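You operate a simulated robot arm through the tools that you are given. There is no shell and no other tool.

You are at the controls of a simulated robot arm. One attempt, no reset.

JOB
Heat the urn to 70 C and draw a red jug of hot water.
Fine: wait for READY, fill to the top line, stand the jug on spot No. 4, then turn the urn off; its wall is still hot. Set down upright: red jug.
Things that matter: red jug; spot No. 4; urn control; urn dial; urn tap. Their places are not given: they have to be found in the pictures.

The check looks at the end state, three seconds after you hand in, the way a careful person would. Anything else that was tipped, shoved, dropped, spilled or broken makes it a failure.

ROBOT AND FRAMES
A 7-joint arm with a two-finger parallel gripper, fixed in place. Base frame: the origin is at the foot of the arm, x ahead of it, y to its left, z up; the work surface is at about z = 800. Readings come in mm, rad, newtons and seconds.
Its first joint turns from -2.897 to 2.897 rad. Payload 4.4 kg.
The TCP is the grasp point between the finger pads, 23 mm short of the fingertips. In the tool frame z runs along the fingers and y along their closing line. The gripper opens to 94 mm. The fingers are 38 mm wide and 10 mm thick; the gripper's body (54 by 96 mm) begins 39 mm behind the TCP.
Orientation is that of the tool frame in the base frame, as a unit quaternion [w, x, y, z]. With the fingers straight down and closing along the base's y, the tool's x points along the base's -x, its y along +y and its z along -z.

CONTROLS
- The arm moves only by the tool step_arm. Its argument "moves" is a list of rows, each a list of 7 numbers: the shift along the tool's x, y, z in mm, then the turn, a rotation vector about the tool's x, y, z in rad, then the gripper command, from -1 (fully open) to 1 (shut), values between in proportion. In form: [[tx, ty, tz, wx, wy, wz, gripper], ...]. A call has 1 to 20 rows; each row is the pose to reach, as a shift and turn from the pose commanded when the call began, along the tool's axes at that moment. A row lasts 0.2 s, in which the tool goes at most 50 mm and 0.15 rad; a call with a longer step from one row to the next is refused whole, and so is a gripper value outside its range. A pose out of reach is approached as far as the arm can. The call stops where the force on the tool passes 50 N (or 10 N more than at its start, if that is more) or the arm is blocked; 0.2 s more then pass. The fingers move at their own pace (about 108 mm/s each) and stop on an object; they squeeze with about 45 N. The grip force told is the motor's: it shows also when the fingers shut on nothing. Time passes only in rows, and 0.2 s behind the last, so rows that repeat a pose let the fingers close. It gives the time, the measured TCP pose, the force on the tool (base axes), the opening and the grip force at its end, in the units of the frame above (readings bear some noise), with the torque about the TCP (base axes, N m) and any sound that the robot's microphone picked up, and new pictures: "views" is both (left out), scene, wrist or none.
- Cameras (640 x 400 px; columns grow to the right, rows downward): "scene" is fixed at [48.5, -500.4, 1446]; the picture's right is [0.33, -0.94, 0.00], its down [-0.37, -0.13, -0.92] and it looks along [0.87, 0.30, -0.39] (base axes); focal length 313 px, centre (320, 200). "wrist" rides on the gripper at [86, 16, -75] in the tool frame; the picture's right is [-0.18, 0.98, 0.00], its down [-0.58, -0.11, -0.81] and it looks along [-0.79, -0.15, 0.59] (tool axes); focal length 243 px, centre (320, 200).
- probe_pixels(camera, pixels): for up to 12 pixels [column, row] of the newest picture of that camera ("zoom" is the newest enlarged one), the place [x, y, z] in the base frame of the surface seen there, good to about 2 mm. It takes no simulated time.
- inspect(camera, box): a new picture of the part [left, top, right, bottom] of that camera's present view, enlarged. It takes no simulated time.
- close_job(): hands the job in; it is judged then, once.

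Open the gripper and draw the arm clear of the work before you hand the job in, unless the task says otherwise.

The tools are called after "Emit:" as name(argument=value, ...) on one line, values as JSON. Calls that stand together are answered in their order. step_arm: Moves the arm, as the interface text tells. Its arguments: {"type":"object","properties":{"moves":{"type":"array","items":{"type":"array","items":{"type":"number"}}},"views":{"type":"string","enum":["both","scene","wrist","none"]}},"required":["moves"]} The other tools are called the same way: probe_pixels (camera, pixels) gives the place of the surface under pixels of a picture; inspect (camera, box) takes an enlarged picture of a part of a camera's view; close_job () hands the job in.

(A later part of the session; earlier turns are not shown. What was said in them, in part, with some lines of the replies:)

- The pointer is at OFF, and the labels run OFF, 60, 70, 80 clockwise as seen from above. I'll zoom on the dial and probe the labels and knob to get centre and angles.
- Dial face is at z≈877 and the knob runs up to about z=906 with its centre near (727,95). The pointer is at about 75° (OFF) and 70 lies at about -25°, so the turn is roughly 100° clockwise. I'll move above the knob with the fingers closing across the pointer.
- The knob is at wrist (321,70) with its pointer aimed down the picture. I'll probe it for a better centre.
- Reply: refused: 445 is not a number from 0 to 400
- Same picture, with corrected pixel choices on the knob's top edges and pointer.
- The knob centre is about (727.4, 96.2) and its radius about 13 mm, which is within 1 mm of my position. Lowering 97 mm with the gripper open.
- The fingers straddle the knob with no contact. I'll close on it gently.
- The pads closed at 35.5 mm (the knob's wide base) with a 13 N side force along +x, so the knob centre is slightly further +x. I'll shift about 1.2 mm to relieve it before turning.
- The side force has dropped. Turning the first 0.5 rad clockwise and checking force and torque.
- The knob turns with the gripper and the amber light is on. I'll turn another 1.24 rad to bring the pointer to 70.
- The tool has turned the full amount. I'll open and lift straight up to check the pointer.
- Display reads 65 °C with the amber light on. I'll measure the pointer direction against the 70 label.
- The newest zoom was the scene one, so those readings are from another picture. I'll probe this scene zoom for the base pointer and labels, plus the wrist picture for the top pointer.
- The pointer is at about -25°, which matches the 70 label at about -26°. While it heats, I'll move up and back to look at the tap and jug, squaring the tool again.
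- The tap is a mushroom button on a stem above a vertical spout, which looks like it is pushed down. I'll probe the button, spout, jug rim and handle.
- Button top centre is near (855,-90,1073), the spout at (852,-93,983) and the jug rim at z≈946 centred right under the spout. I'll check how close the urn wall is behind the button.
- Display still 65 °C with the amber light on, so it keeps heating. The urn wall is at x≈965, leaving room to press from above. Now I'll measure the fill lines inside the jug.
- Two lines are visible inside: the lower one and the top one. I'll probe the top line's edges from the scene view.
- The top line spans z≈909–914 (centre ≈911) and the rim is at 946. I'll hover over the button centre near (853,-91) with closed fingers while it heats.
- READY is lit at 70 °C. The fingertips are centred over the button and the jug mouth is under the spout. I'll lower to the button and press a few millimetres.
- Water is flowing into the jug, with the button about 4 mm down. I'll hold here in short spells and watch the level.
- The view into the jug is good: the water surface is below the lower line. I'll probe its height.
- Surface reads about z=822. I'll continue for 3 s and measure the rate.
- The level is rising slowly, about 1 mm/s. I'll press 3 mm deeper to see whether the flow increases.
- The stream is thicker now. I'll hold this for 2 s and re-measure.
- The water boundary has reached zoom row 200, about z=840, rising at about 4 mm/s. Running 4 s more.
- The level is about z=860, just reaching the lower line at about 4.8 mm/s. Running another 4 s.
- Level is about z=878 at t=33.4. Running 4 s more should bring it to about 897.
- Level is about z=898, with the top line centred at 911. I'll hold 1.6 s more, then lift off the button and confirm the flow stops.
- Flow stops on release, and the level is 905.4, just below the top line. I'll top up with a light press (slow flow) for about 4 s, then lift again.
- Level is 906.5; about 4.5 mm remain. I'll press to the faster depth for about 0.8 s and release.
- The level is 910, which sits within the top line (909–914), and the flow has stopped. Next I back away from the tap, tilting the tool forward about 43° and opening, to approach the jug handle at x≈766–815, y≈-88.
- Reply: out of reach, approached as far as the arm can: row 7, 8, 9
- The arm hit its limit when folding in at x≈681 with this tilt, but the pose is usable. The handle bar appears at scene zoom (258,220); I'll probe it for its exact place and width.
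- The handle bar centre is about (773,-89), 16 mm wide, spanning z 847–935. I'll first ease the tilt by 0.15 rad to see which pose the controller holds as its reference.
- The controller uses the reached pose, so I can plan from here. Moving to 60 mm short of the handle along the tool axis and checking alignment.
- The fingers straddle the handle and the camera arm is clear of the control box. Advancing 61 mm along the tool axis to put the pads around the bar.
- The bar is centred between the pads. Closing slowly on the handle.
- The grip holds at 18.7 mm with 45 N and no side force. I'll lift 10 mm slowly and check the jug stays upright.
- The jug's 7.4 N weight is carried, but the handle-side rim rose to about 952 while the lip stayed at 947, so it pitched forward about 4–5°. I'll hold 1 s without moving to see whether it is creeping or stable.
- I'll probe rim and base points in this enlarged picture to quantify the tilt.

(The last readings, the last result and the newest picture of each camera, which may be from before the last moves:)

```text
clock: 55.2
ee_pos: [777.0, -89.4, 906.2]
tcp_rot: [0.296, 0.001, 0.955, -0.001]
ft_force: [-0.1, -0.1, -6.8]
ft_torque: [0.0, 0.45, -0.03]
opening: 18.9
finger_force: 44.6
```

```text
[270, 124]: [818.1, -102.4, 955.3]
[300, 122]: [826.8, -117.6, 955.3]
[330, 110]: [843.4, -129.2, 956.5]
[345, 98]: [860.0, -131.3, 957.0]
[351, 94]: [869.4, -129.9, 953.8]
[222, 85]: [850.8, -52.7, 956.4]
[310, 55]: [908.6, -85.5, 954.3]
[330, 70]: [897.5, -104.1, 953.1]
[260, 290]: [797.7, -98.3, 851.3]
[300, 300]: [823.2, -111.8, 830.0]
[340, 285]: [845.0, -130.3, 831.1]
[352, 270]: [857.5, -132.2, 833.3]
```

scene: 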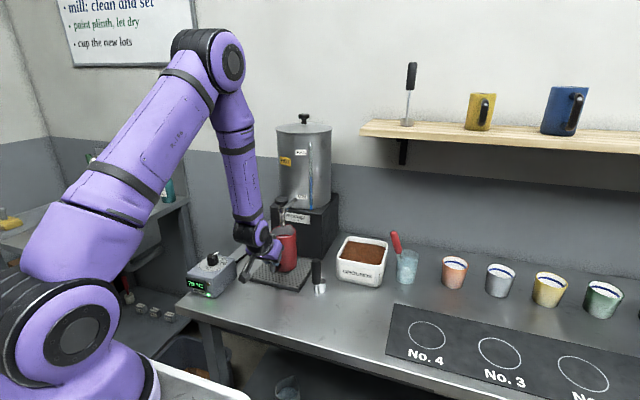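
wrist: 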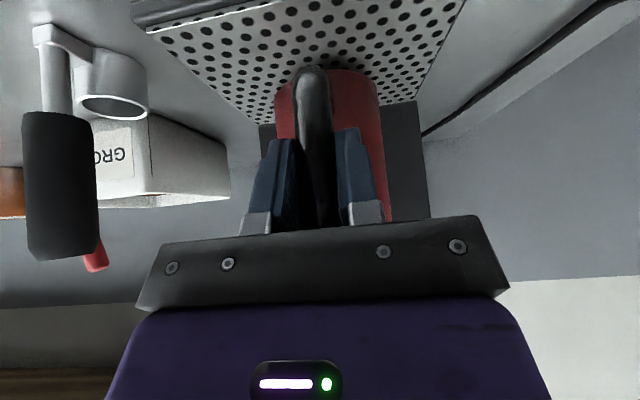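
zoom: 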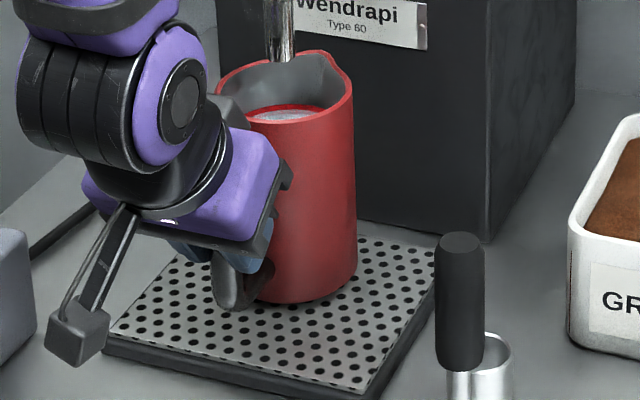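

The rim is at 955–957 all round with the lip at 954, so the tilt is only about 2° and stable. The jug is clear of the tray, and the rim is below the spout (983). I'll slide it back and to the right out from under the tap at constant height.

Emit:
step_arm(moves=[[0.9, -1.4, -0.6, 0, 0, 0, 1], [3.2, -4.9, -2.2, 0, 0, 0, 1], [6.8, -10.5, -4.7, 0, 0, 0, 1], [11.3, -17.5, -7.8, 0, 0, 0, 1], [16.3, -25.2, -11.2, 0, 0, 0, 1], [21.3, -32.9, -14.6, 0, 0, 0, 1], [26.3, -40.6, -18, 0, 0, 0, 1], [31.3, -48.3, -21.5, 0, 0, 0, 1], [36.3, -56, -24.9, 0, 0, 0, 1], [40.4, -62.3, -27.7, 0, 0, 0, 1], [43.6, -67.2, -29.9, 0, 0, 0, 1], [45.4, -70, -31.1, 0, 0, 0, 1], [45.4, -70, -31.1, 0, 0, 0, 1]])

Emit:
inspect(camera="scene", box=[245, 195, 345, 305])

```text
clock: 58.0
ee_pos: [720.8, -158.9, 905.6]
tcp_rot: [0.296, 0.0, 0.955, 0.0]
ft_force: [0.4, -0.4, -6.7]
ft_torque: [0.02, 0.43, -0.01]
opening: 18.7
finger_force: 45.0
```

scene: 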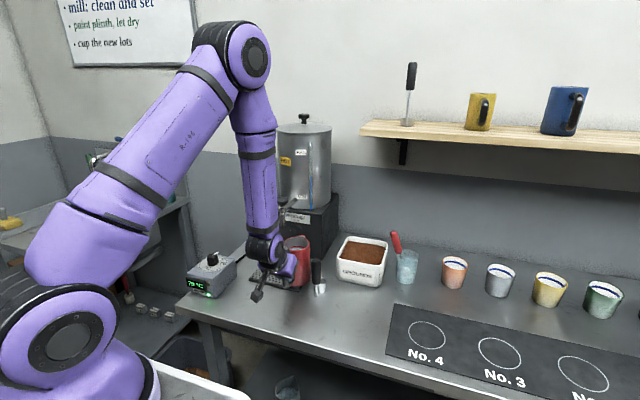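
wrist: 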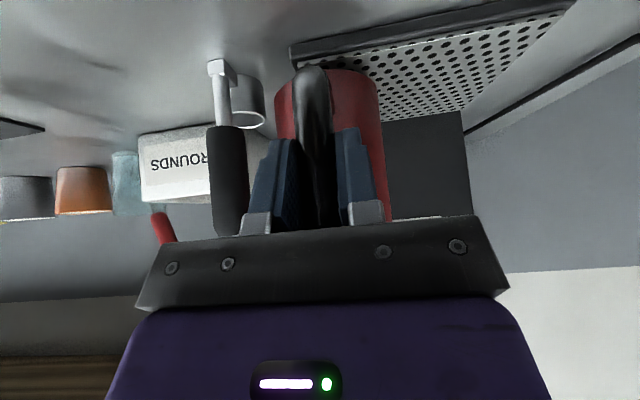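

```text
3.64 times, centred on (295, 250) of scene
```

zoom: 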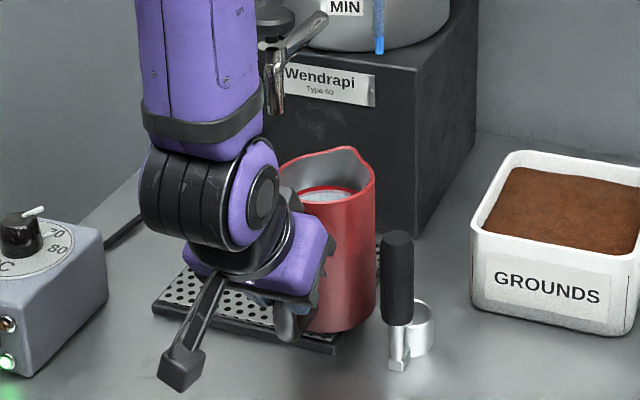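

The jug is clear of the tap and upright. Now I lift 110 mm straight up.

Emit:
step_arm(moves=[[-1.2, 0, -1.8, 0, 0, 0, 1], [-4.4, 0, -6.4, 0, 0, 0, 1], [-9.3, 0, -13.6, 0, 0, 0, 1], [-15.5, 0, -22.7, 0, 0, 0, 1], [-22.4, 0, -32.7, 0, 0, 0, 1], [-29.2, 0, -42.7, 0, 0, 0, 1], [-36, 0, -52.7, 0, 0, 0, 1], [-42.9, 0, -62.7, 0, 0, 0, 1], [-49.8, 0, -72.6, 0, 0, 0, 1], [-55.4, 0, -80.8, 0, 0, 0, 1], [-59.7, 0, -87.2, 0, 0, 0, 1], [-62.2, 0, -90.8, 0, 0, 0, 1], [-62.2, 0, -90.8, 0, 0, 0, 1]])

Emit:
inspect(camera="scene", box=[245, 175, 345, 285])

Emit:
probe_pixels(camera="scene", pixels=[[318, 262], [396, 233], [412, 255], [360, 242], [371, 277], [421, 348], [427, 321], [408, 332], [445, 337], [455, 262], [426, 335]])

```text
clock: 60.8
ee_pos: [721.0, -159.7, 1014.9]
tcp_rot: [0.296, 0.001, 0.955, 0.0]
ft_force: [-0.3, 1.3, -5.6]
ft_torque: [0.01, 0.44, -0.02]
opening: 18.8
finger_force: 45.1
```

scene: 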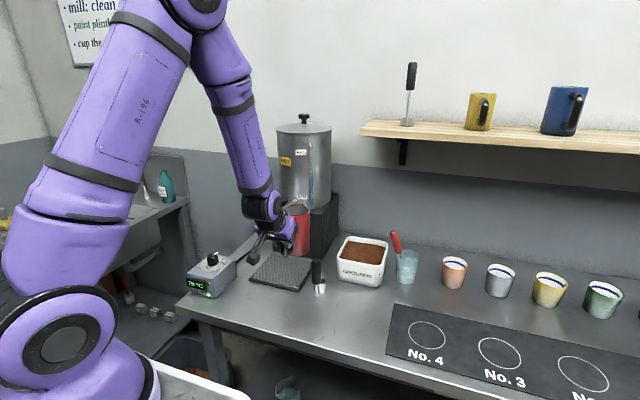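
wrist: 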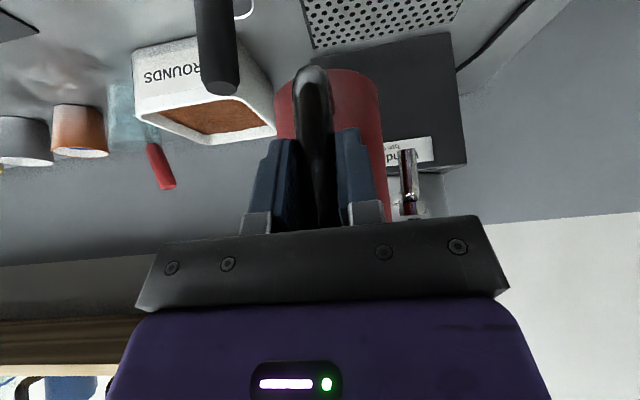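

```text
3.64 times, centred on (295, 230) of scene
```

zoom: 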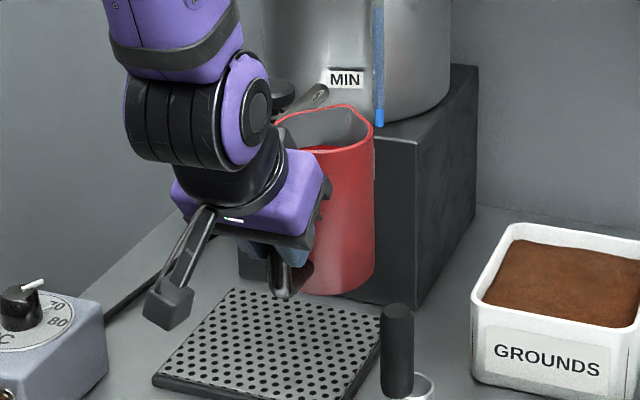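

```text
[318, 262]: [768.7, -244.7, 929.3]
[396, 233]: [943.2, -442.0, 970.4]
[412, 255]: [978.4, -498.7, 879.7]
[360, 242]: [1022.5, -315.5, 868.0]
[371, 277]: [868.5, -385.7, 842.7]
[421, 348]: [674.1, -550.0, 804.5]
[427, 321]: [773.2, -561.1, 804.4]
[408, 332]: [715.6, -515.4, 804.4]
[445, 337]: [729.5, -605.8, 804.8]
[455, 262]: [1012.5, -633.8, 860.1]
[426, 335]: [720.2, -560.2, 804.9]
```

The jug is level and its base is at about 931, but the tamper handle top is at 929, so I'll go a little higher before crossing. First I zoom on spot No. 4 for its exact centre.

Emit:
inspect(camera="scene", box=[385, 300, 465, 370])

```text
5.71 times, centred on (425, 335) of scene
```

zoom: 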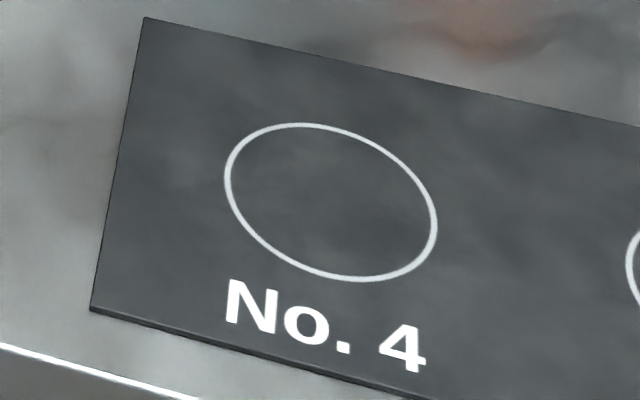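

The ring is clear at zoom centre about (331,203). I'll probe its edges and centre.

Emit:
probe_pixels(camera="zoom", pixels=[[227, 180], [436, 228], [298, 125], [358, 279], [250, 138], [410, 260], [385, 148], [275, 250], [331, 203]])

```text
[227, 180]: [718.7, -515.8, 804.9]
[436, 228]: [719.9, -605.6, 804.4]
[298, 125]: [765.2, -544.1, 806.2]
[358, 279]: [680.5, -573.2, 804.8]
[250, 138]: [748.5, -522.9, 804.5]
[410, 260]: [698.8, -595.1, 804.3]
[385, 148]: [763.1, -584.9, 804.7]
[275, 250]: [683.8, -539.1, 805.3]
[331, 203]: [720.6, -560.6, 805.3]
```

Spot No. 4's centre is about (722,-560) with a ring radius of 46. I'll rise another 30 mm and carry the jug smoothly half of the way, yawing the tool by -15°.

Emit:
step_arm(moves=[[-2.8, 0, -4.1, 0, 0, 0, 1], [-8.5, 0, -12.4, 0, 0, 0, 1], [-14.1, 0, -20.6, 0, 0, 0, 1], [-16.95, 0, -24.75, 0, 0, 0, 1], [-16.68, -1.8, -24.94, 0.0015, 0, 0.0022, 1], [-15.86, -7.18, -25.5, 0.006, 0, 0.0086, 1], [-14.5, -16.16, -26.43, 0.0133, 0, 0.0194, 1], [-12.72, -27.83, -27.64, 0.0229, 0, 0.0335, 1], [-10.68, -41.3, -29.04, 0.034, 0, 0.0497, 1], [-8.5, -55.66, -30.54, 0.0459, 0, 0.067, 1], [-6.31, -70.02, -32.03, 0.0577, 0, 0.0842, 1], [-4.13, -84.39, -33.52, 0.0696, 0, 0.1015, 1], [-1.95, -98.75, -35.02, 0.0814, 0, 0.1188, 1], [0.23, -113.1, -36.51, 0.0932, 0, 0.1361, 1], [2.41, -127.5, -38.01, 0.1051, 0, 0.1534, 1], [4.59, -141.8, -39.5, 0.1169, 0, 0.1706, 1], [6.5, -154.4, -40.81, 0.1273, 0, 0.1858, 1], [8.27, -166.1, -42.02, 0.1369, 0, 0.1998, 1], [9.5, -174.2, -42.86, 0.1436, 0, 0.2095, 1], [10.32, -179.55, -43.42, 0.148, 0, 0.216, 1]])

Emit:
inspect(camera="scene", box=[280, 180, 400, 300])

```text
clock: 65.0
ee_pos: [687.4, -340.3, 1045.7]
tcp_rot: [0.294, 0.124, 0.947, -0.039]
ft_force: [-0.5, 0.9, -7.3]
ft_torque: [0.1, 0.43, 0.02]
opening: 18.8
finger_force: 44.9
```

scene: 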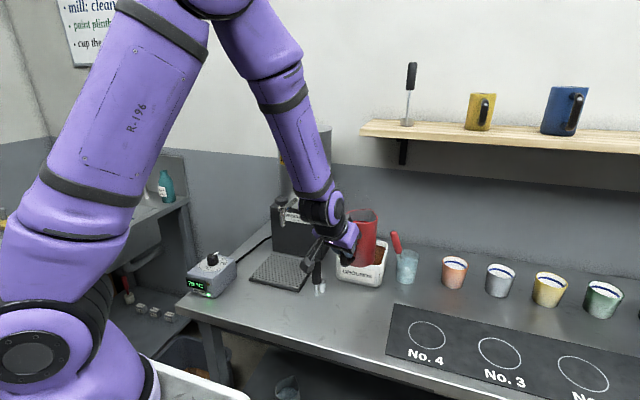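
wrist: 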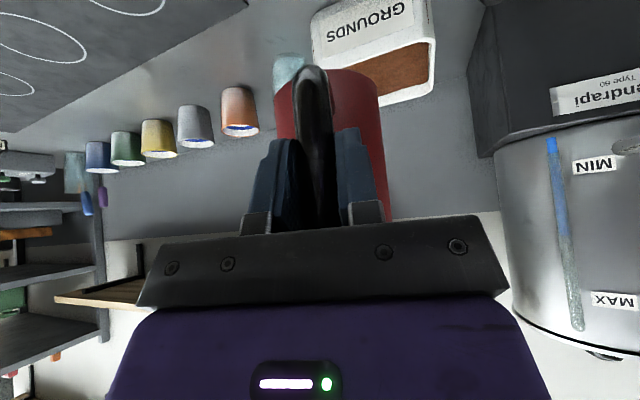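

```text
3.33 times, centred on (340, 240) of scene
```

zoom: 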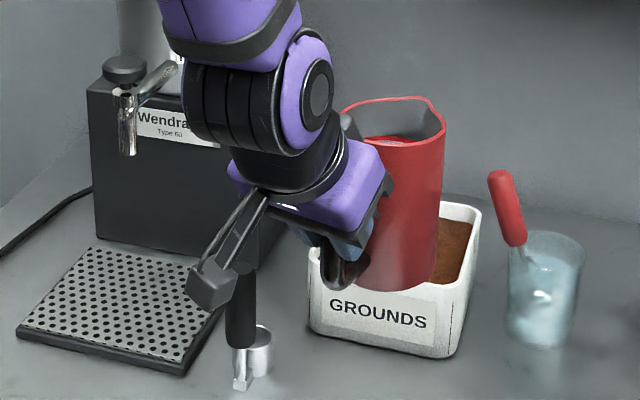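

The carry is steady, with 7.3 N and the jug level. Continuing the second half to above spot No. 4.

Emit:
step_arm(moves=[[-0.12, -1.8, 0.08, 0.0015, 0, 0.0022, 1], [-0.49, -7.2, 0.33, 0.006, 0, 0.0086, 1], [-1.1, -16.3, 0.75, 0.0133, 0, 0.0194, 1], [-1.9, -28, 1.3, 0.0229, 0, 0.0335, 1], [-2.8, -41.6, 1.9, 0.034, 0, 0.0497, 1], [-3.8, -56, 2.6, 0.0459, 0, 0.067, 1], [-4.8, -70.5, 3.3, 0.0577, 0, 0.0842, 1], [-5.7, -85, 3.9, 0.0696, 0, 0.1015, 1], [-6.7, -99.4, 4.6, 0.0814, 0, 0.1188, 1], [-7.7, -113.9, 5.3, 0.0932, 0, 0.1361, 1], [-8.7, -128.4, 5.9, 0.1051, 0, 0.1534, 1], [-9.6, -142.8, 6.6, 0.1169, 0, 0.1706, 1], [-10.5, -155.5, 7.2, 0.1273, 0, 0.1858, 1], [-11.3, -167.2, 7.7, 0.1369, 0, 0.1998, 1], [-11.8, -175.4, 8.1, 0.1436, 0, 0.2095, 1], [-12.2, -180.8, 8.36, 0.148, 0, 0.216, 1], [-12.2, -180.8, 8.36, 0.148, 0, 0.216, 1]])

Emit:
inspect(camera="scene", box=[340, 180, 480, 320])

```text
clock: 68.6
ee_pos: [656.1, -517.6, 1044.6]
tcp_rot: [0.285, 0.248, 0.923, -0.076]
ft_force: [1.4, 0.2, -6.8]
ft_torque: [0.25, 0.4, -0.02]
opening: 18.2
finger_force: 44.3
```

scene: 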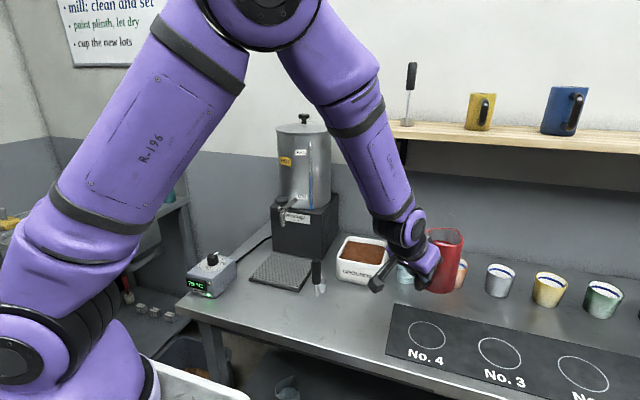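
wrist: 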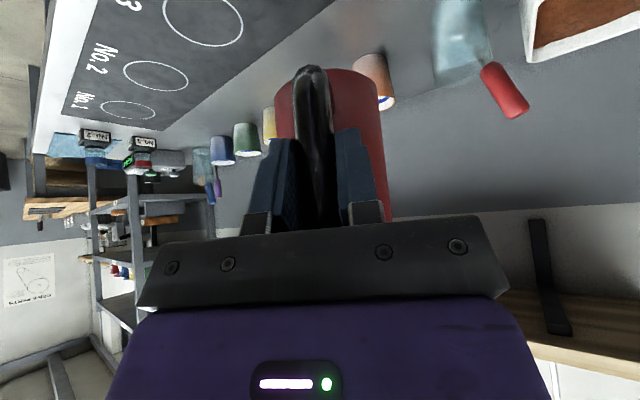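

```text
2.86 times, centred on (410, 250) of scene
```

zoom: 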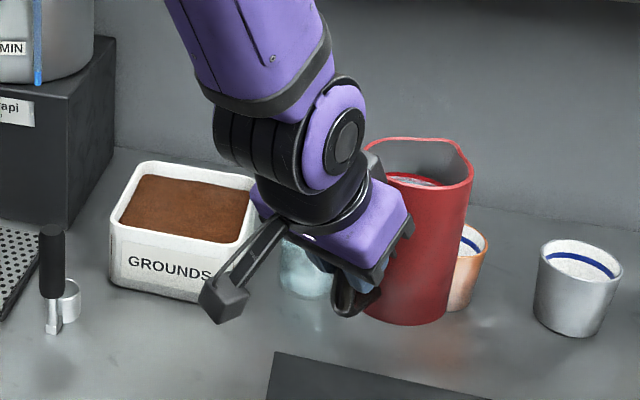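

The jug is above the mat. I'll measure its rim and base to correct position and tilt before lowering.

Emit:
inspect(camera="scene", box=[415, 220, 475, 300])

```text
5.00 times, centred on (445, 260) of scene
```

zoom: 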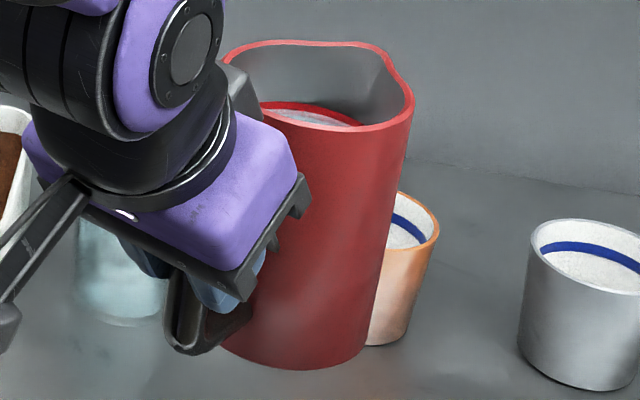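

Emit:
probe_pixels(camera="zoom", pixels=[[275, 124], [320, 130], [360, 129], [400, 115], [412, 102], [405, 85], [345, 43], [280, 43], [235, 50], [300, 367], [350, 357], [370, 335]])

```text
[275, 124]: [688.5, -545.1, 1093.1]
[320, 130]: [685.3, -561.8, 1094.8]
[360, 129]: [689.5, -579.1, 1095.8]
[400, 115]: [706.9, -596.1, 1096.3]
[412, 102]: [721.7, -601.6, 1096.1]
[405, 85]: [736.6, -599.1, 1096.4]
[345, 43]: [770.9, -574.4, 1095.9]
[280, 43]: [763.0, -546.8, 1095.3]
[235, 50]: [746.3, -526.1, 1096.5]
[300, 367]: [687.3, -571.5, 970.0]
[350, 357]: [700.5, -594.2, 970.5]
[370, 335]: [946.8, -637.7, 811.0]
```

The rim is level (1093–1096) and its centre is at about (724.5,-561.5), 2–3 mm from the spot centre. The base is about 160 mm above the mat, so I'll lower 150 mm smoothly with the small correction.

Emit:
step_arm(moves=[[0.9, 0, 1.2, 0, 0, 0, 1], [3.5, 0, 4.9, 0, 0, 0, 1], [7.8, 0, 11, 0, 0, 0, 1], [13.9, 0, 19.6, 0, 0, 0, 1], [20.8, 0, 29.4, 0, 0, 0, 1], [28.6, 0.1, 40.4, 0, 0, 0, 1], [36.4, 0.1, 51.4, 0, 0, 0, 1], [44.2, 0.2, 62.4, 0, 0, 0, 1], [52, 0.2, 73.4, 0, 0, 0, 1], [59.8, 0.2, 84.5, 0, 0, 0, 1], [67.6, 0.2, 95.5, 0, 0, 0, 1], [74.6, 0.3, 105.3, 0, 0, 0, 1], [80.6, 0.3, 113.8, 0, 0, 0, 1], [84.5, 0.3, 119.3, 0, 0, 0, 1], [86.7, 0.3, 122.4, 0, 0, 0, 1], [86.7, 0.3, 122.4, 0, 0, 0, 1]])

Emit:
inspect(camera="scene", box=[385, 270, 485, 370])

```text
clock: 72.0
ee_pos: [655.1, -516.8, 896.2]
tcp_rot: [0.285, 0.247, 0.923, -0.077]
ft_force: [-0.1, -0.3, -6.5]
ft_torque: [0.25, 0.38, 0.01]
opening: 18.7
finger_force: 45.4
```

scene: 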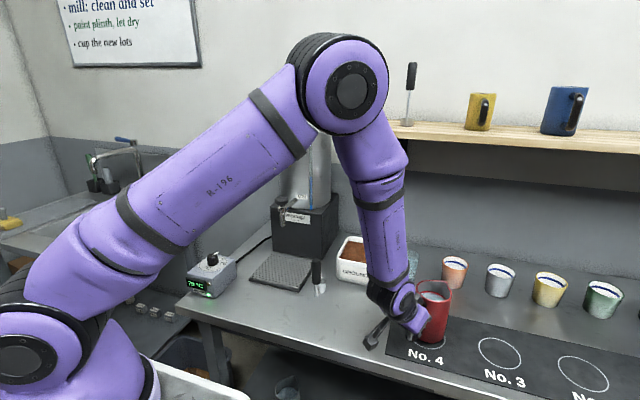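
wrist: 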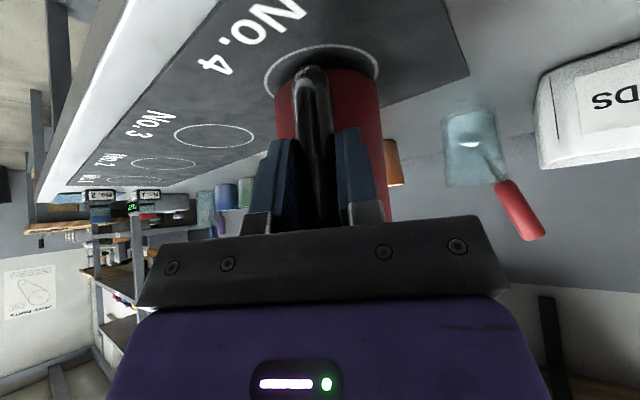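

```text
4.00 times, centred on (435, 320) of scene
```

zoom: 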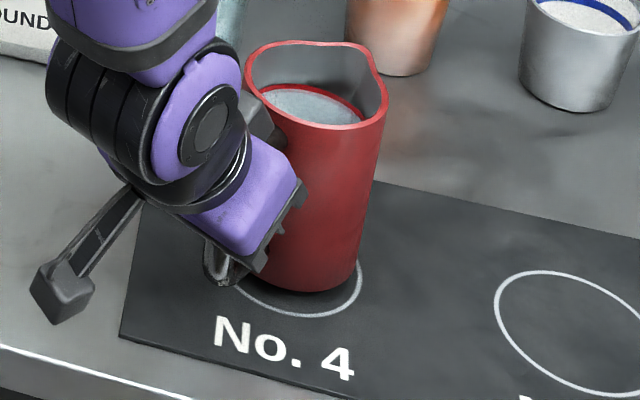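

The jug hovers just above the ring. I'll check its position and height from the rim and lower wall.

Emit:
probe_pixels(camera="zoom", pixels=[[290, 121], [330, 127], [365, 120], [385, 105], [383, 85], [330, 43], [255, 55], [300, 288], [330, 285], [355, 265], [357, 290], [270, 305]])

```text
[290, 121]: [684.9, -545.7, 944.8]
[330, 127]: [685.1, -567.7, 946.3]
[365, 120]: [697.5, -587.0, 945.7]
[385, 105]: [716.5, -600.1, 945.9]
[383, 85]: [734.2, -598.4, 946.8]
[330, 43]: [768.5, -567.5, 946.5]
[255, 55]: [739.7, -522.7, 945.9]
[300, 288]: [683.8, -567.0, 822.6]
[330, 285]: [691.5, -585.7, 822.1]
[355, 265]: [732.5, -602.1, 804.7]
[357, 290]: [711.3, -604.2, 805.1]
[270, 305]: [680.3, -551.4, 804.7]
```

The jug is centred at about (723,-560), base about 11 mm above the mat. Lowering 9 mm slowly.

Emit:
step_arm(moves=[[0.6, 0, 0.8, 0, 0, 0, 1], [1.7, 0, 2.5, 0, 0, 0, 1], [2.8, 0, 4.1, 0, 0, 0, 1], [4, 0, 5.8, 0, 0, 0, 1], [4.8, 0, 7, 0, 0, 0, 1], [5.1, 0, 7.4, 0, 0, 0, 1]], views="none")

Emit:
step_arm(moves=[[0.5, 0, 0.7, 0, 0, 0, 1], [0.5, 0, 0.7, 0, 0, 0, 1]], views="none")

Emit:
step_arm(moves=[[0.4, 0, 0.6, 0, 0, 0, 1], [0.4, 0, 0.6, 0, 0, 0, 1]], views="none")

```text
clock: 73.4
ee_pos: [654.2, -515.6, 887.1]
tcp_rot: [0.286, 0.247, 0.923, -0.076]
ft_force: [0.1, 0.1, -6.8]
ft_torque: [0.18, 0.39, 0.04]
opening: 18.6
finger_force: 45.2
```

```text
clock: 74.0
ee_pos: [654.3, -516.7, 885.6]
tcp_rot: [0.285, 0.247, 0.923, -0.076]
ft_force: [0.2, -0.5, -7.0]
ft_torque: [0.23, 0.4, -0.01]
opening: 18.7
finger_force: 44.7
```

```text
clock: 74.6
ee_pos: [654.8, -516.3, 885.0]
tcp_rot: [0.285, 0.247, 0.923, -0.076]
ft_force: [-3.1, 1.5, -2.3]
ft_torque: [0.09, 0.11, 0.02]
opening: 18.8
finger_force: 44.5
```

Contact is made: the vertical load fell from 7 N to 2.3 N. I'll ease down 0.5 mm more and then look.

Emit:
step_arm(moves=[[0.3, 0, 0.4, 0, 0, 0, 1], [0.3, 0, 0.4, 0, 0, 0, 1]])

Emit:
inspect(camera="scene", box=[385, 270, 485, 370])

```text
clock: 75.2
ee_pos: [653.5, -517.2, 884.8]
tcp_rot: [0.285, 0.248, 0.923, -0.077]
ft_force: [-4.7, 2.7, 2.1]
ft_torque: [-0.12, -0.31, 0.04]
opening: 18.7
finger_force: 44.9
```

scene: 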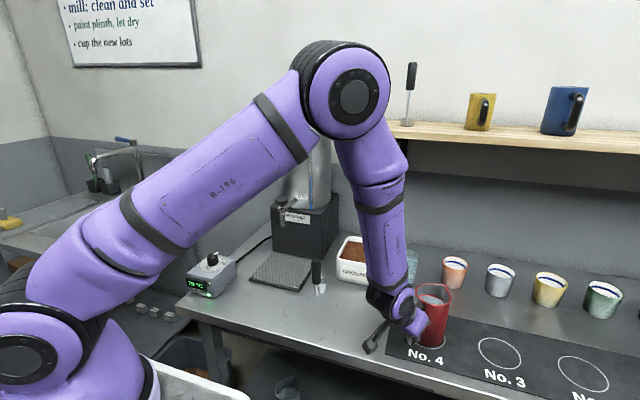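
wrist: 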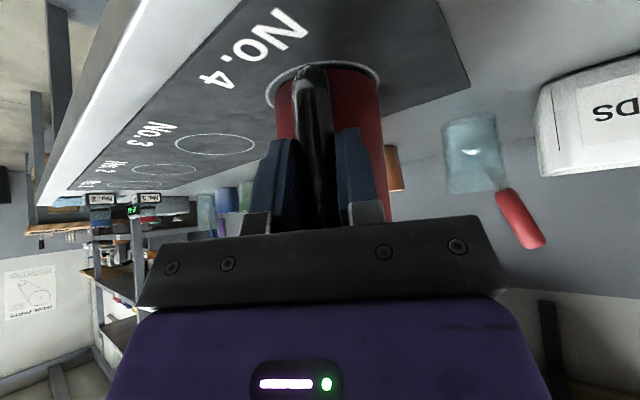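

```text
4.00 times, centred on (435, 320) of scene
```

zoom: 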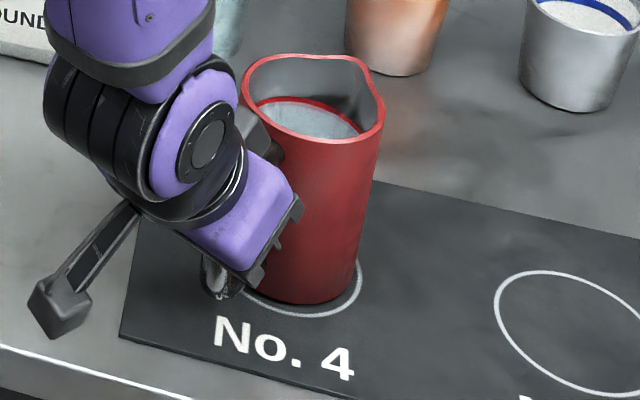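

The jug stands inside the ring. Releasing the handle gradually.

Emit:
step_arm(moves=[[-0.3, 0, -0.4, 0, 0, 0, 0.75], [-0.3, 0, -0.4, 0, 0, 0, 0.62], [-0.3, 0, -0.4, 0, 0, 0, 0.58], [-0.3, 0, -0.4, 0, 0, 0, 0.5], [-0.3, 0, -0.4, 0, 0, 0, 0.35], [-0.3, 0, -0.4, 0, 0, 0, 0.1], [-0.3, 0, -0.4, 0, 0, 0, -0.1], [-0.3, 0, -0.4, 0, 0, 0, -0.1]])

Emit:
inspect(camera="scene", box=[385, 270, 485, 370])

Emit:
inspect(camera="wrist", box=[220, 40, 440, 240])

```text
clock: 77.0
ee_pos: [654.6, -515.9, 884.7]
tcp_rot: [0.285, 0.247, 0.923, -0.076]
ft_force: [1.1, -0.2, 0.2]
ft_torque: [0.02, -0.02, -0.01]
opening: 51.9
finger_force: 0.0
```

scene: 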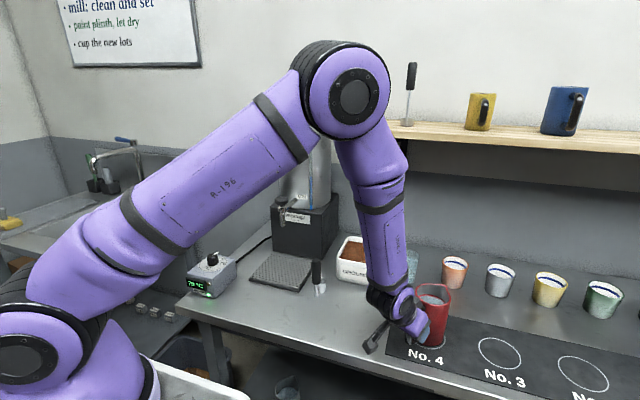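
wrist: 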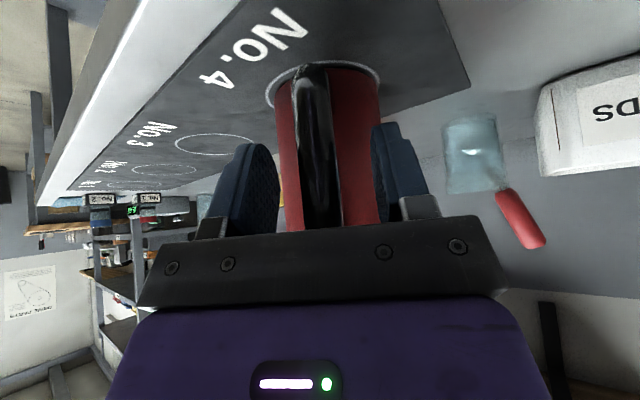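

```text
4.00 times, centred on (435, 320) of scene
```

zoom: 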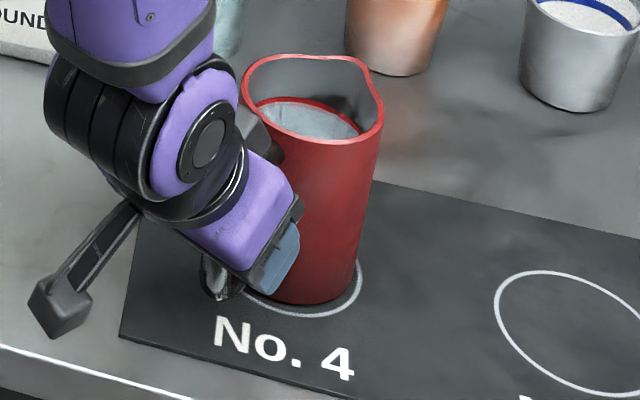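

```text
2.00 times, centred on (330, 140) of wrist
```

zoom: 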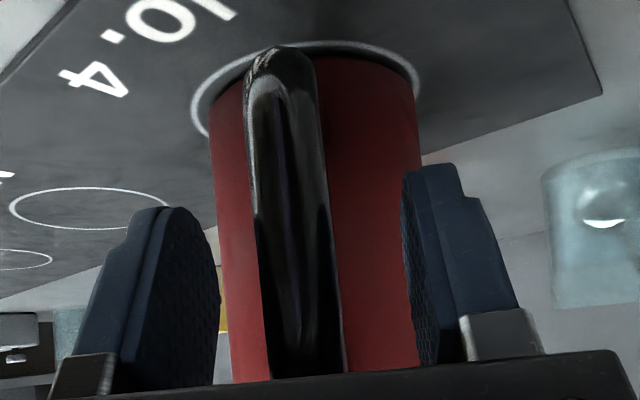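

The fingers are clear on both sides of the handle. Backing out straight along the tool axis.

Emit:
step_arm(moves=[[0, 0, -8, 0, 0, 0, -0.1], [0, 0, -25, 0, 0, 0, -0.1], [0, 0, -50, 0, 0, 0, -0.1], [0, 0, -80, 0, 0, 0, -0.1], [0, 0, -110, 0, 0, 0, -0.1], [0, 0, -130, 0, 0, 0, -0.1], [0, 0, -130, 0, 0, 0, -0.1]])

Emit:
inspect(camera="scene", box=[385, 270, 485, 370])

Emit:
probe_pixels(camera="zoom", pixels=[[290, 137], [330, 143], [365, 135], [383, 115], [330, 57], [255, 70], [300, 110], [330, 115], [310, 125], [320, 105]])

```text
clock: 78.6
ee_pos: [589.7, -479.2, 994.4]
tcp_rot: [0.286, 0.247, 0.923, -0.076]
ft_force: [-1.2, -0.4, 0.1]
ft_torque: [-0.02, -0.01, 0.02]
opening: 51.7
finger_force: 0.0
```

scene: 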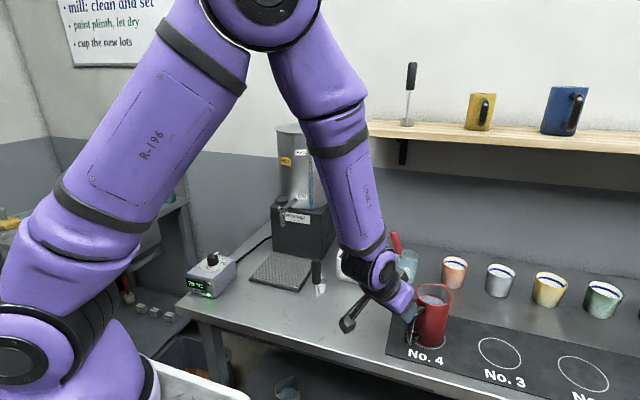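
wrist: 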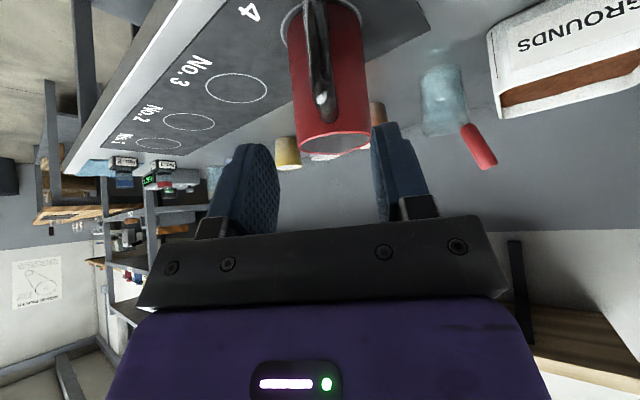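

```text
4.00 times, centred on (435, 320) of scene
```

zoom: 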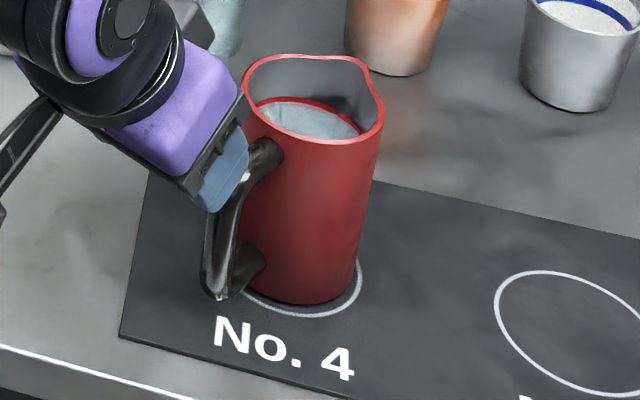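

```text
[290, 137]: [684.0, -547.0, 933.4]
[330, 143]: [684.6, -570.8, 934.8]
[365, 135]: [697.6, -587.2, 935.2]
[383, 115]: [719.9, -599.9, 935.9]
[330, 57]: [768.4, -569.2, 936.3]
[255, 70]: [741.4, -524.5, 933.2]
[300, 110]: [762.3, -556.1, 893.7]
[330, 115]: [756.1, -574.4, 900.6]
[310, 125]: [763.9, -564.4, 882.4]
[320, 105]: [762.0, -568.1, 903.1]
```

The jug is upright in the ring, with its rim at 933–936 all round. I'll raise and straighten the tool to vertical before going back to the dial.

Emit:
step_arm(moves=[[-8, 0, -12, 0, 0.03, 0, -0.1], [-18, 0, -26, 0, 0.1, 0, -0.3], [-28, 0, -41, 0, 0.2, 0, -0.6], [-38, 0, -56, 0, 0.3, 0, -1], [-48, 0, -70, 0, 0.4, 0, -1], [-56, 0, -82, 0, 0.5, 0, -1], [-62, 0, -91, 0, 0.6, 0, -1], [-62, 0, -91, 0, 0.6, 0, -1]])

Emit:
inspect(camera="scene", box=[180, 240, 250, 305])

```text
clock: 80.4
ee_pos: [590.6, -479.6, 1103.0]
tcp_rot: [0.0, 0.259, 0.966, 0.0]
ft_force: [0.0, -0.1, -0.4]
ft_torque: [0.02, -0.04, 0.0]
opening: 93.9
finger_force: 0.0
```

scene: 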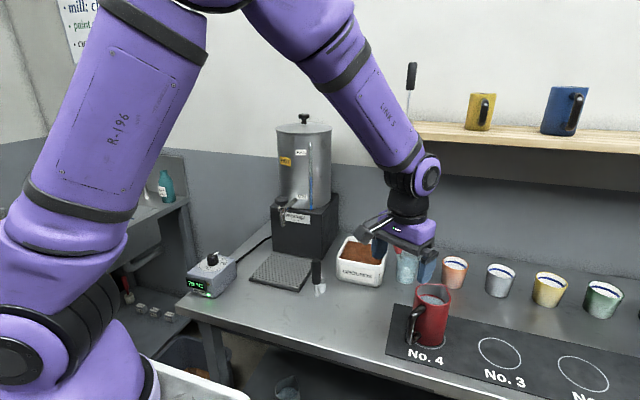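
wrist: 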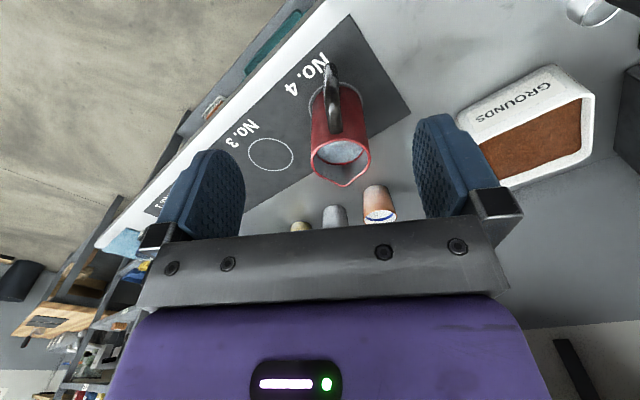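

```text
6.15 times, centred on (215, 272) of scene
```

zoom: 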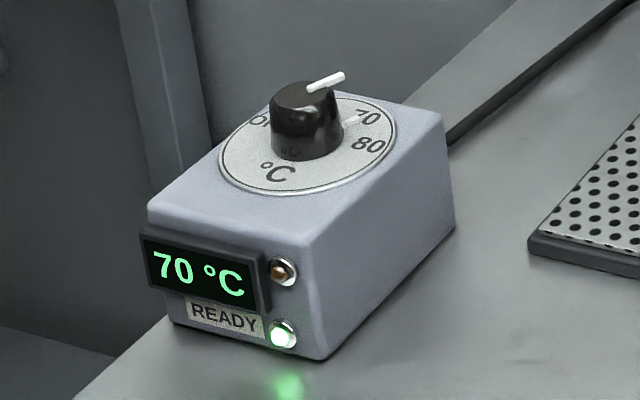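

Tool is vertical with the display steady at 70 °C READY. I'll travel back over the dial at height, arriving with the closing line across the pointer.

Emit:
step_arm(moves=[[3.4, 11.3, 0, 0, 0, 0, -1], [10.1, 34, 0, 0, 0, 0, -1], [20.3, 68, 0, 0, 0, -0.01, -1], [32.1, 107.6, 0, 0, 0, -0.02, -1], [43.9, 147.3, 0, 0, 0, -0.03, -1], [55.8, 186.9, 0, 0, 0, -0.04, -1], [67.6, 226.6, 0, 0, 0, -0.04, -1], [79.4, 266.3, 0, 0, 0, -0.05, -1], [91.3, 305.9, 0, 0, 0, -0.05, -1], [103.1, 345.6, 0, 0, 0, -0.06, -1], [114.9, 385.2, 10, 0, 0, -0.07, -1], [126.8, 424.9, 25, 0, 0, -0.08, -1], [138.6, 464.5, 42, 0, 0, -0.08, -1], [148.7, 498.5, 60, 0, 0, -0.09, -1], [158.9, 532.5, 78, 0, 0, -0.1, -1], [165.6, 555.2, 90, 0, 0, -0.1, -1], [169, 566.5, 95, 0, 0, -0.1, -1], [169, 566.5, 95, 0, 0, -0.1, -1]])

Emit:
inspect(camera="wrist", box=[250, 0, 400, 120])

Emit:
probe_pixels(camera="wrist", pixels=[[321, 77], [324, 97], [320, 65], [310, 65], [332, 65], [320, 55]])

```text
clock: 84.2
ee_pos: [726.9, 95.9, 1006.2]
tcp_rot: [-0.001, 0.209, 0.978, 0.0]
ft_force: [-0.5, 0.3, 0.2]
ft_torque: [0.0, 0.0, -0.01]
opening: 93.9
finger_force: 0.1
```

scene: 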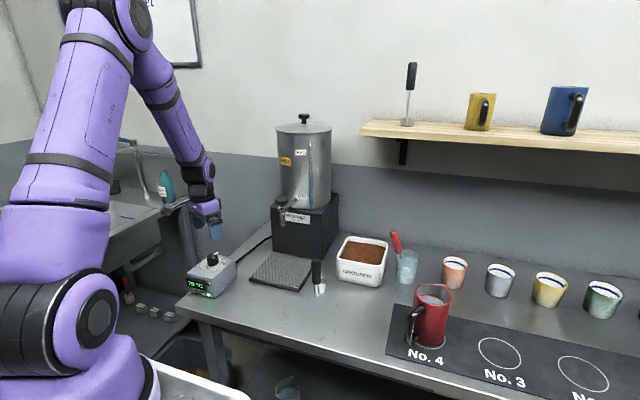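
wrist: 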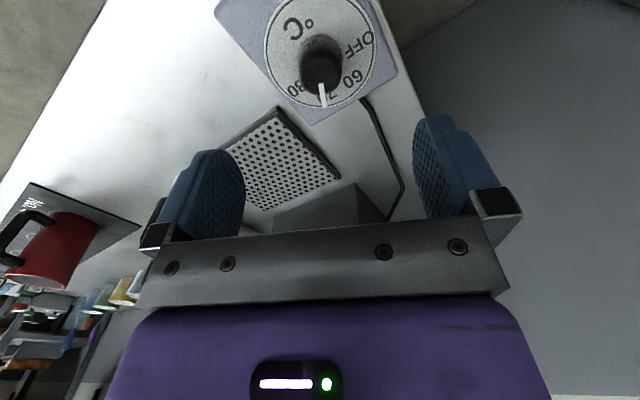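

```text
3.33 times, centred on (325, 60) of wrist
```

zoom: 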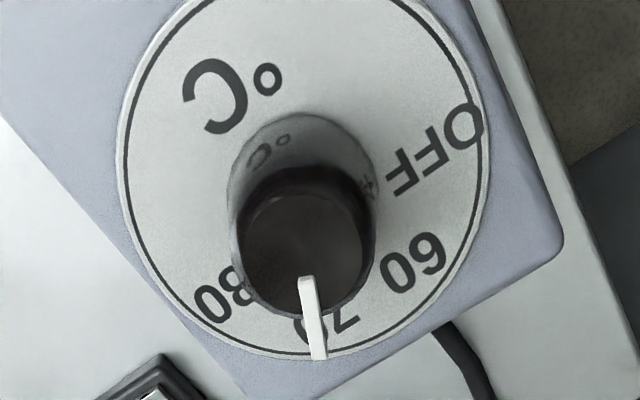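

```text
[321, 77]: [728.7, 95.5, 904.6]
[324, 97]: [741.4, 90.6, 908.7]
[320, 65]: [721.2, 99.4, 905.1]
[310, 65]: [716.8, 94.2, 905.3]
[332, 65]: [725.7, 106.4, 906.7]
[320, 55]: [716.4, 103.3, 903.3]
```

I'm centred over the knob, and the pointer is in line with the fingers' width. Lowering and gripping it.

Emit:
step_arm(moves=[[0, 0, 25, 0, 0, 0, -1], [0, 0, 55, 0, 0, 0, -1], [0, 0, 80, 0, 0, 0, -1], [0, 0, 96, 0, 0, 0, -1], [0, 0, 103.5, 0, 0, 0, -1], [0, 0, 103.5, 0, 0, 0, -0.4], [0, 0, 103.5, 0, 0, 0, 0.1], [0, 0, 103.5, 0, 0, 0, 0.5], [0, 0, 103.5, 0, 0, 0, 0.8], [0, 0, 103.5, 0, 0, 0, 0.8], [0, 0, 103.5, 0, 0, 0, 0.8]])

```text
clock: 86.6
ee_pos: [726.3, 95.0, 903.0]
tcp_rot: [0.0, 0.21, 0.978, 0.0]
ft_force: [1.9, 2.5, -2.1]
ft_torque: [0.02, -0.17, -0.03]
opening: 35.4
finger_force: 44.4
```

scene: 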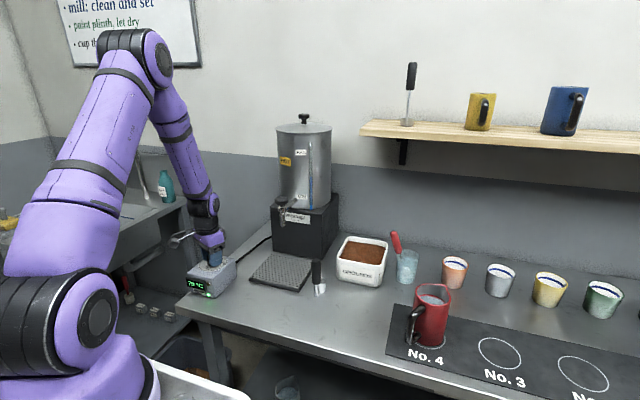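
wrist: 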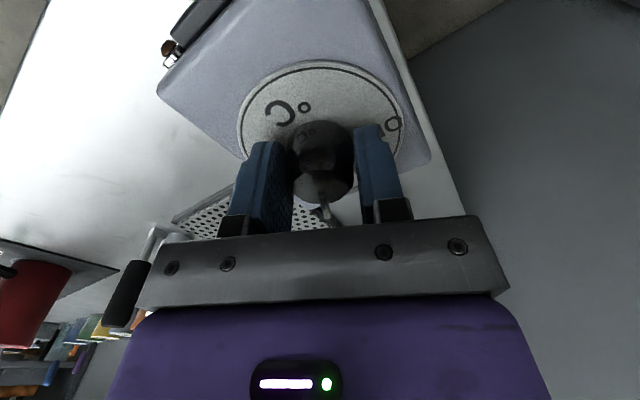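

The knob is gripped with low side force. Turning counter-clockwise 0.9 rad first.

Emit:
step_arm(moves=[[0, 0, 0, 0, 0, -0.1, 0.8], [0, 0, 0, 0, 0, -0.2, 0.8], [0, 0, 0, 0, 0, -0.3, 0.8], [0, 0, 0, 0, 0, -0.4, 0.8], [0, 0, 0, 0, 0, -0.5, 0.8], [0, 0, 0, 0, 0, -0.6, 0.8], [0, 0, 0, 0, 0, -0.7, 0.8], [0, 0, 0, 0, 0, -0.8, 0.8], [0, 0, 0, 0, 0, -0.9, 0.8]], views="none")

```text
clock: 88.6
ee_pos: [726.8, 95.5, 903.1]
tcp_rot: [0.001, -0.237, 0.972, 0.001]
ft_force: [-1.4, -8.8, -9.2]
ft_torque: [-0.25, 0.15, -0.04]
opening: 35.4
finger_force: 44.6
```

Forces are moderate and the turn is following. Turning the remaining 0.85 rad to OFF.

Emit:
step_arm(moves=[[0, 0, 0, 0, 0, -0.1, 0.8], [0, 0, 0, 0, 0, -0.2, 0.8], [0, 0, 0, 0, 0, -0.3, 0.8], [0, 0, 0, 0, 0, -0.4, 0.8], [0, 0, 0, 0, 0, -0.5, 0.8], [0, 0, 0, 0, 0, -0.6, 0.8], [0, 0, 0, 0, 0, -0.7, 0.8], [0, 0, 0, 0, 0, -0.8, 0.8], [0, 0, 0, 0, 0, -0.85, 0.8], [0, 0, 0, 0, 0, -0.85, 0.8]])

Emit:
inspect(camera="scene", box=[180, 240, 250, 305])

```text
clock: 90.8
ee_pos: [728.0, 95.0, 903.4]
tcp_rot: [0.0, -0.616, 0.788, 0.0]
ft_force: [9.5, -25.1, -5.5]
ft_torque: [-0.39, -0.31, -0.23]
opening: 35.3
finger_force: 44.4
```

scene: 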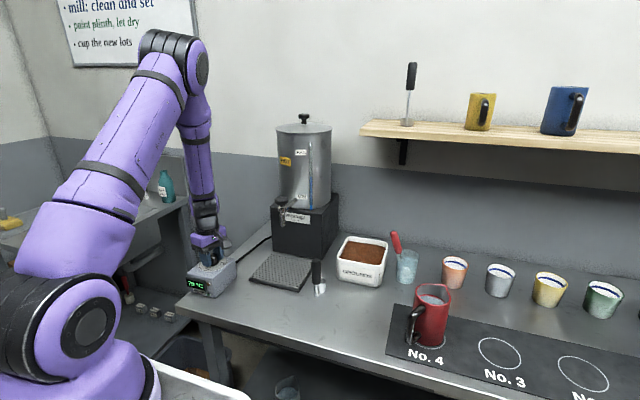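
wrist: 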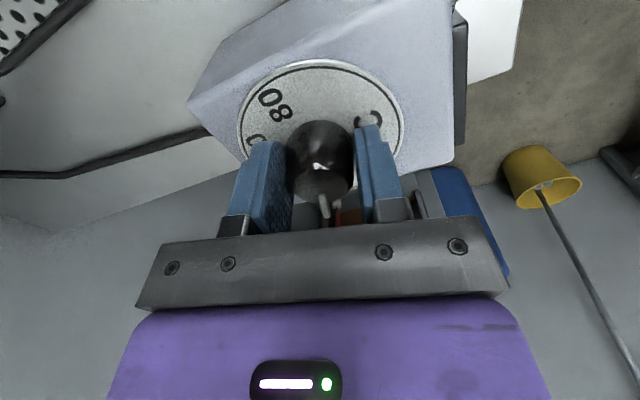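

```text
6.15 times, centred on (215, 272) of scene
```

zoom: 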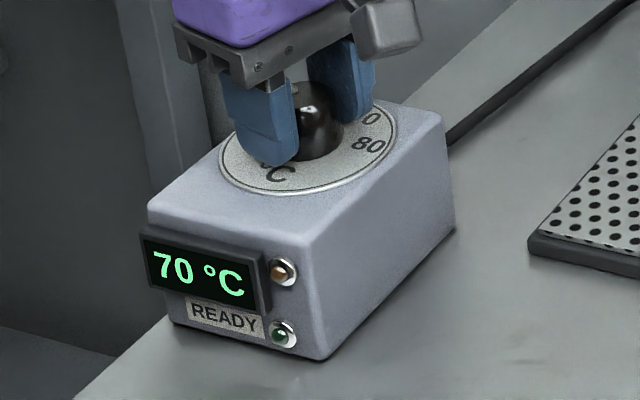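

Both lamps are out and the knob seems to have reached its OFF stop. I'll open, lift clear and check the pointer.

Emit:
step_arm(moves=[[0, 0, 0, 0, 0, 0, 0.3], [0, 0, 0, 0, 0, 0, -0.5], [0, 0, 0, 0, 0, 0, -1], [0, 0, 0, 0, 0, 0, -1], [0, 0, -25, 0, 0, 0, -1], [0, 0, -60, 0, 0, 0, -1], [0, 0, -100, 0, 0, 0, -1], [0, 0, -140, 0, 0, 0, -1], [0, 0, -180, 0, 0, 0, -1], [0, 0, -180, 0, 0, 0, -1]])

Emit:
inspect(camera="wrist", box=[250, 0, 400, 120])

Emit:
inspect(camera="scene", box=[180, 240, 250, 305])

Emit:
inspect(camera="scene", box=[240, 180, 480, 370])

```text
clock: 93.0
ee_pos: [727.1, 95.5, 1084.4]
tcp_rot: [0.0, -0.616, 0.788, 0.001]
ft_force: [0.1, 0.1, -1.4]
ft_torque: [-0.02, 0.02, 0.03]
opening: 94.2
finger_force: 0.1
```

scene: 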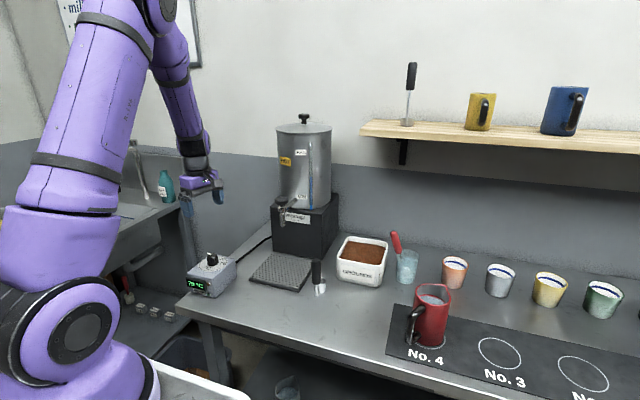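
wrist: 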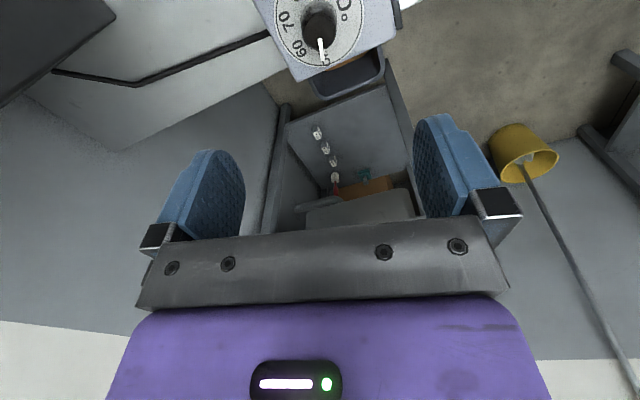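

```text
3.33 times, centred on (325, 60) of wrist
```

zoom: 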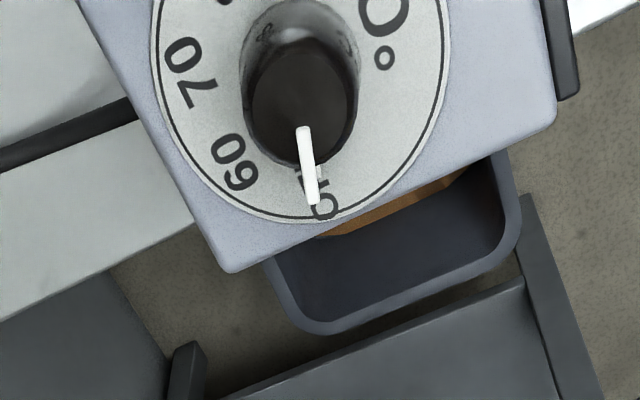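

```text
6.15 times, centred on (215, 272) of scene
```

zoom: 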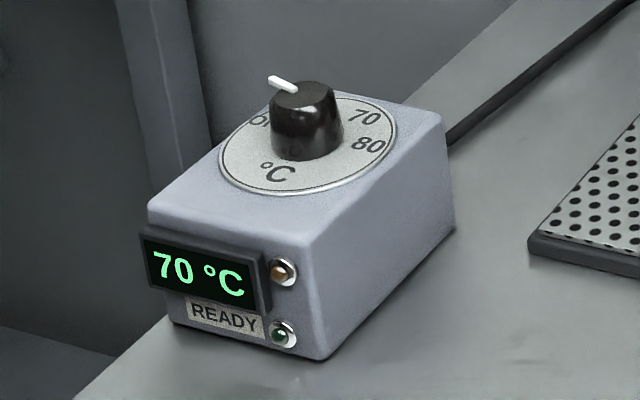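

```text
2.11 times, centred on (360, 275) of scene
```

zoom: 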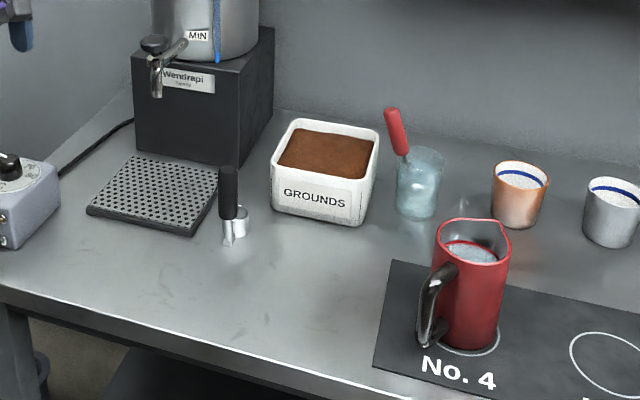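

The dial points at OFF with both lamps out, and nothing else has moved. One last look at the water level and the jug on its spot.

Emit:
inspect(camera="scene", box=[400, 275, 460, 355])

Emit:
probe_pixels(camera="zoom", pixels=[[310, 120], [330, 110], [350, 120], [290, 115], [300, 130], [325, 95], [340, 130], [320, 125], [315, 92], [315, 98], [250, 335], [400, 300]])

```text
5.00 times, centred on (430, 315) of scene
```

zoom: 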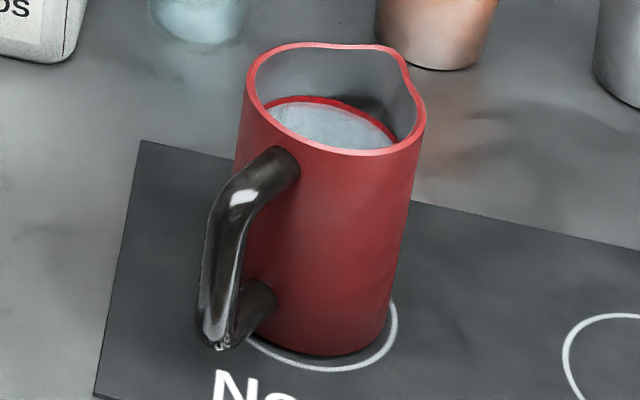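

```text
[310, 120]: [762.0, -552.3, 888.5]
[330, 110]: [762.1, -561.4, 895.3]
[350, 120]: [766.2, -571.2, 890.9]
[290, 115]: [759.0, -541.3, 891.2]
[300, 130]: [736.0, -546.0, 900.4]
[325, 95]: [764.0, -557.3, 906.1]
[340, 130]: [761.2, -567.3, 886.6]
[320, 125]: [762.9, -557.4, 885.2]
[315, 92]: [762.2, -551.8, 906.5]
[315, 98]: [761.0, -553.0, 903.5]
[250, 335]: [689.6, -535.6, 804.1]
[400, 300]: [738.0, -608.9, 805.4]
```

The jug stands upright and centred in ring No. 4 with the water at the top line. The dial is at OFF, the tap is closed and the arm is clear with the gripper open, so I'm handing in.

Emit:
close_job()

```text
The job is handed in.
```

The job is handed in, and everything in the last pictures matched what you asked for. I don't have the check's result.

- **Heating:** I turned the dial to 70 and waited until the display read 70 °C and READY was lit before drawing any water.
- **Fill:** The water surface measured z≈910 mm when I stopped. The top line spans about 909–914 mm, so it sits on the lower half of the line. It was still at the line after the carry.
- **Jug:** I carried it by the handle. It tilted about 2° forward when lifted, but nothing spilled. It now stands upright on spot No. 4, about 1–2 mm from the ring's centre.
- **Urn:** The dial is back at OFF and both lamps are out. The tap stopped flowing when I released the button. The display still shows 70 °C, so the wall is hot.

In the last pictures nothing else had been tipped, moved or spilled. The gripper is open and the arm is clear of the work.
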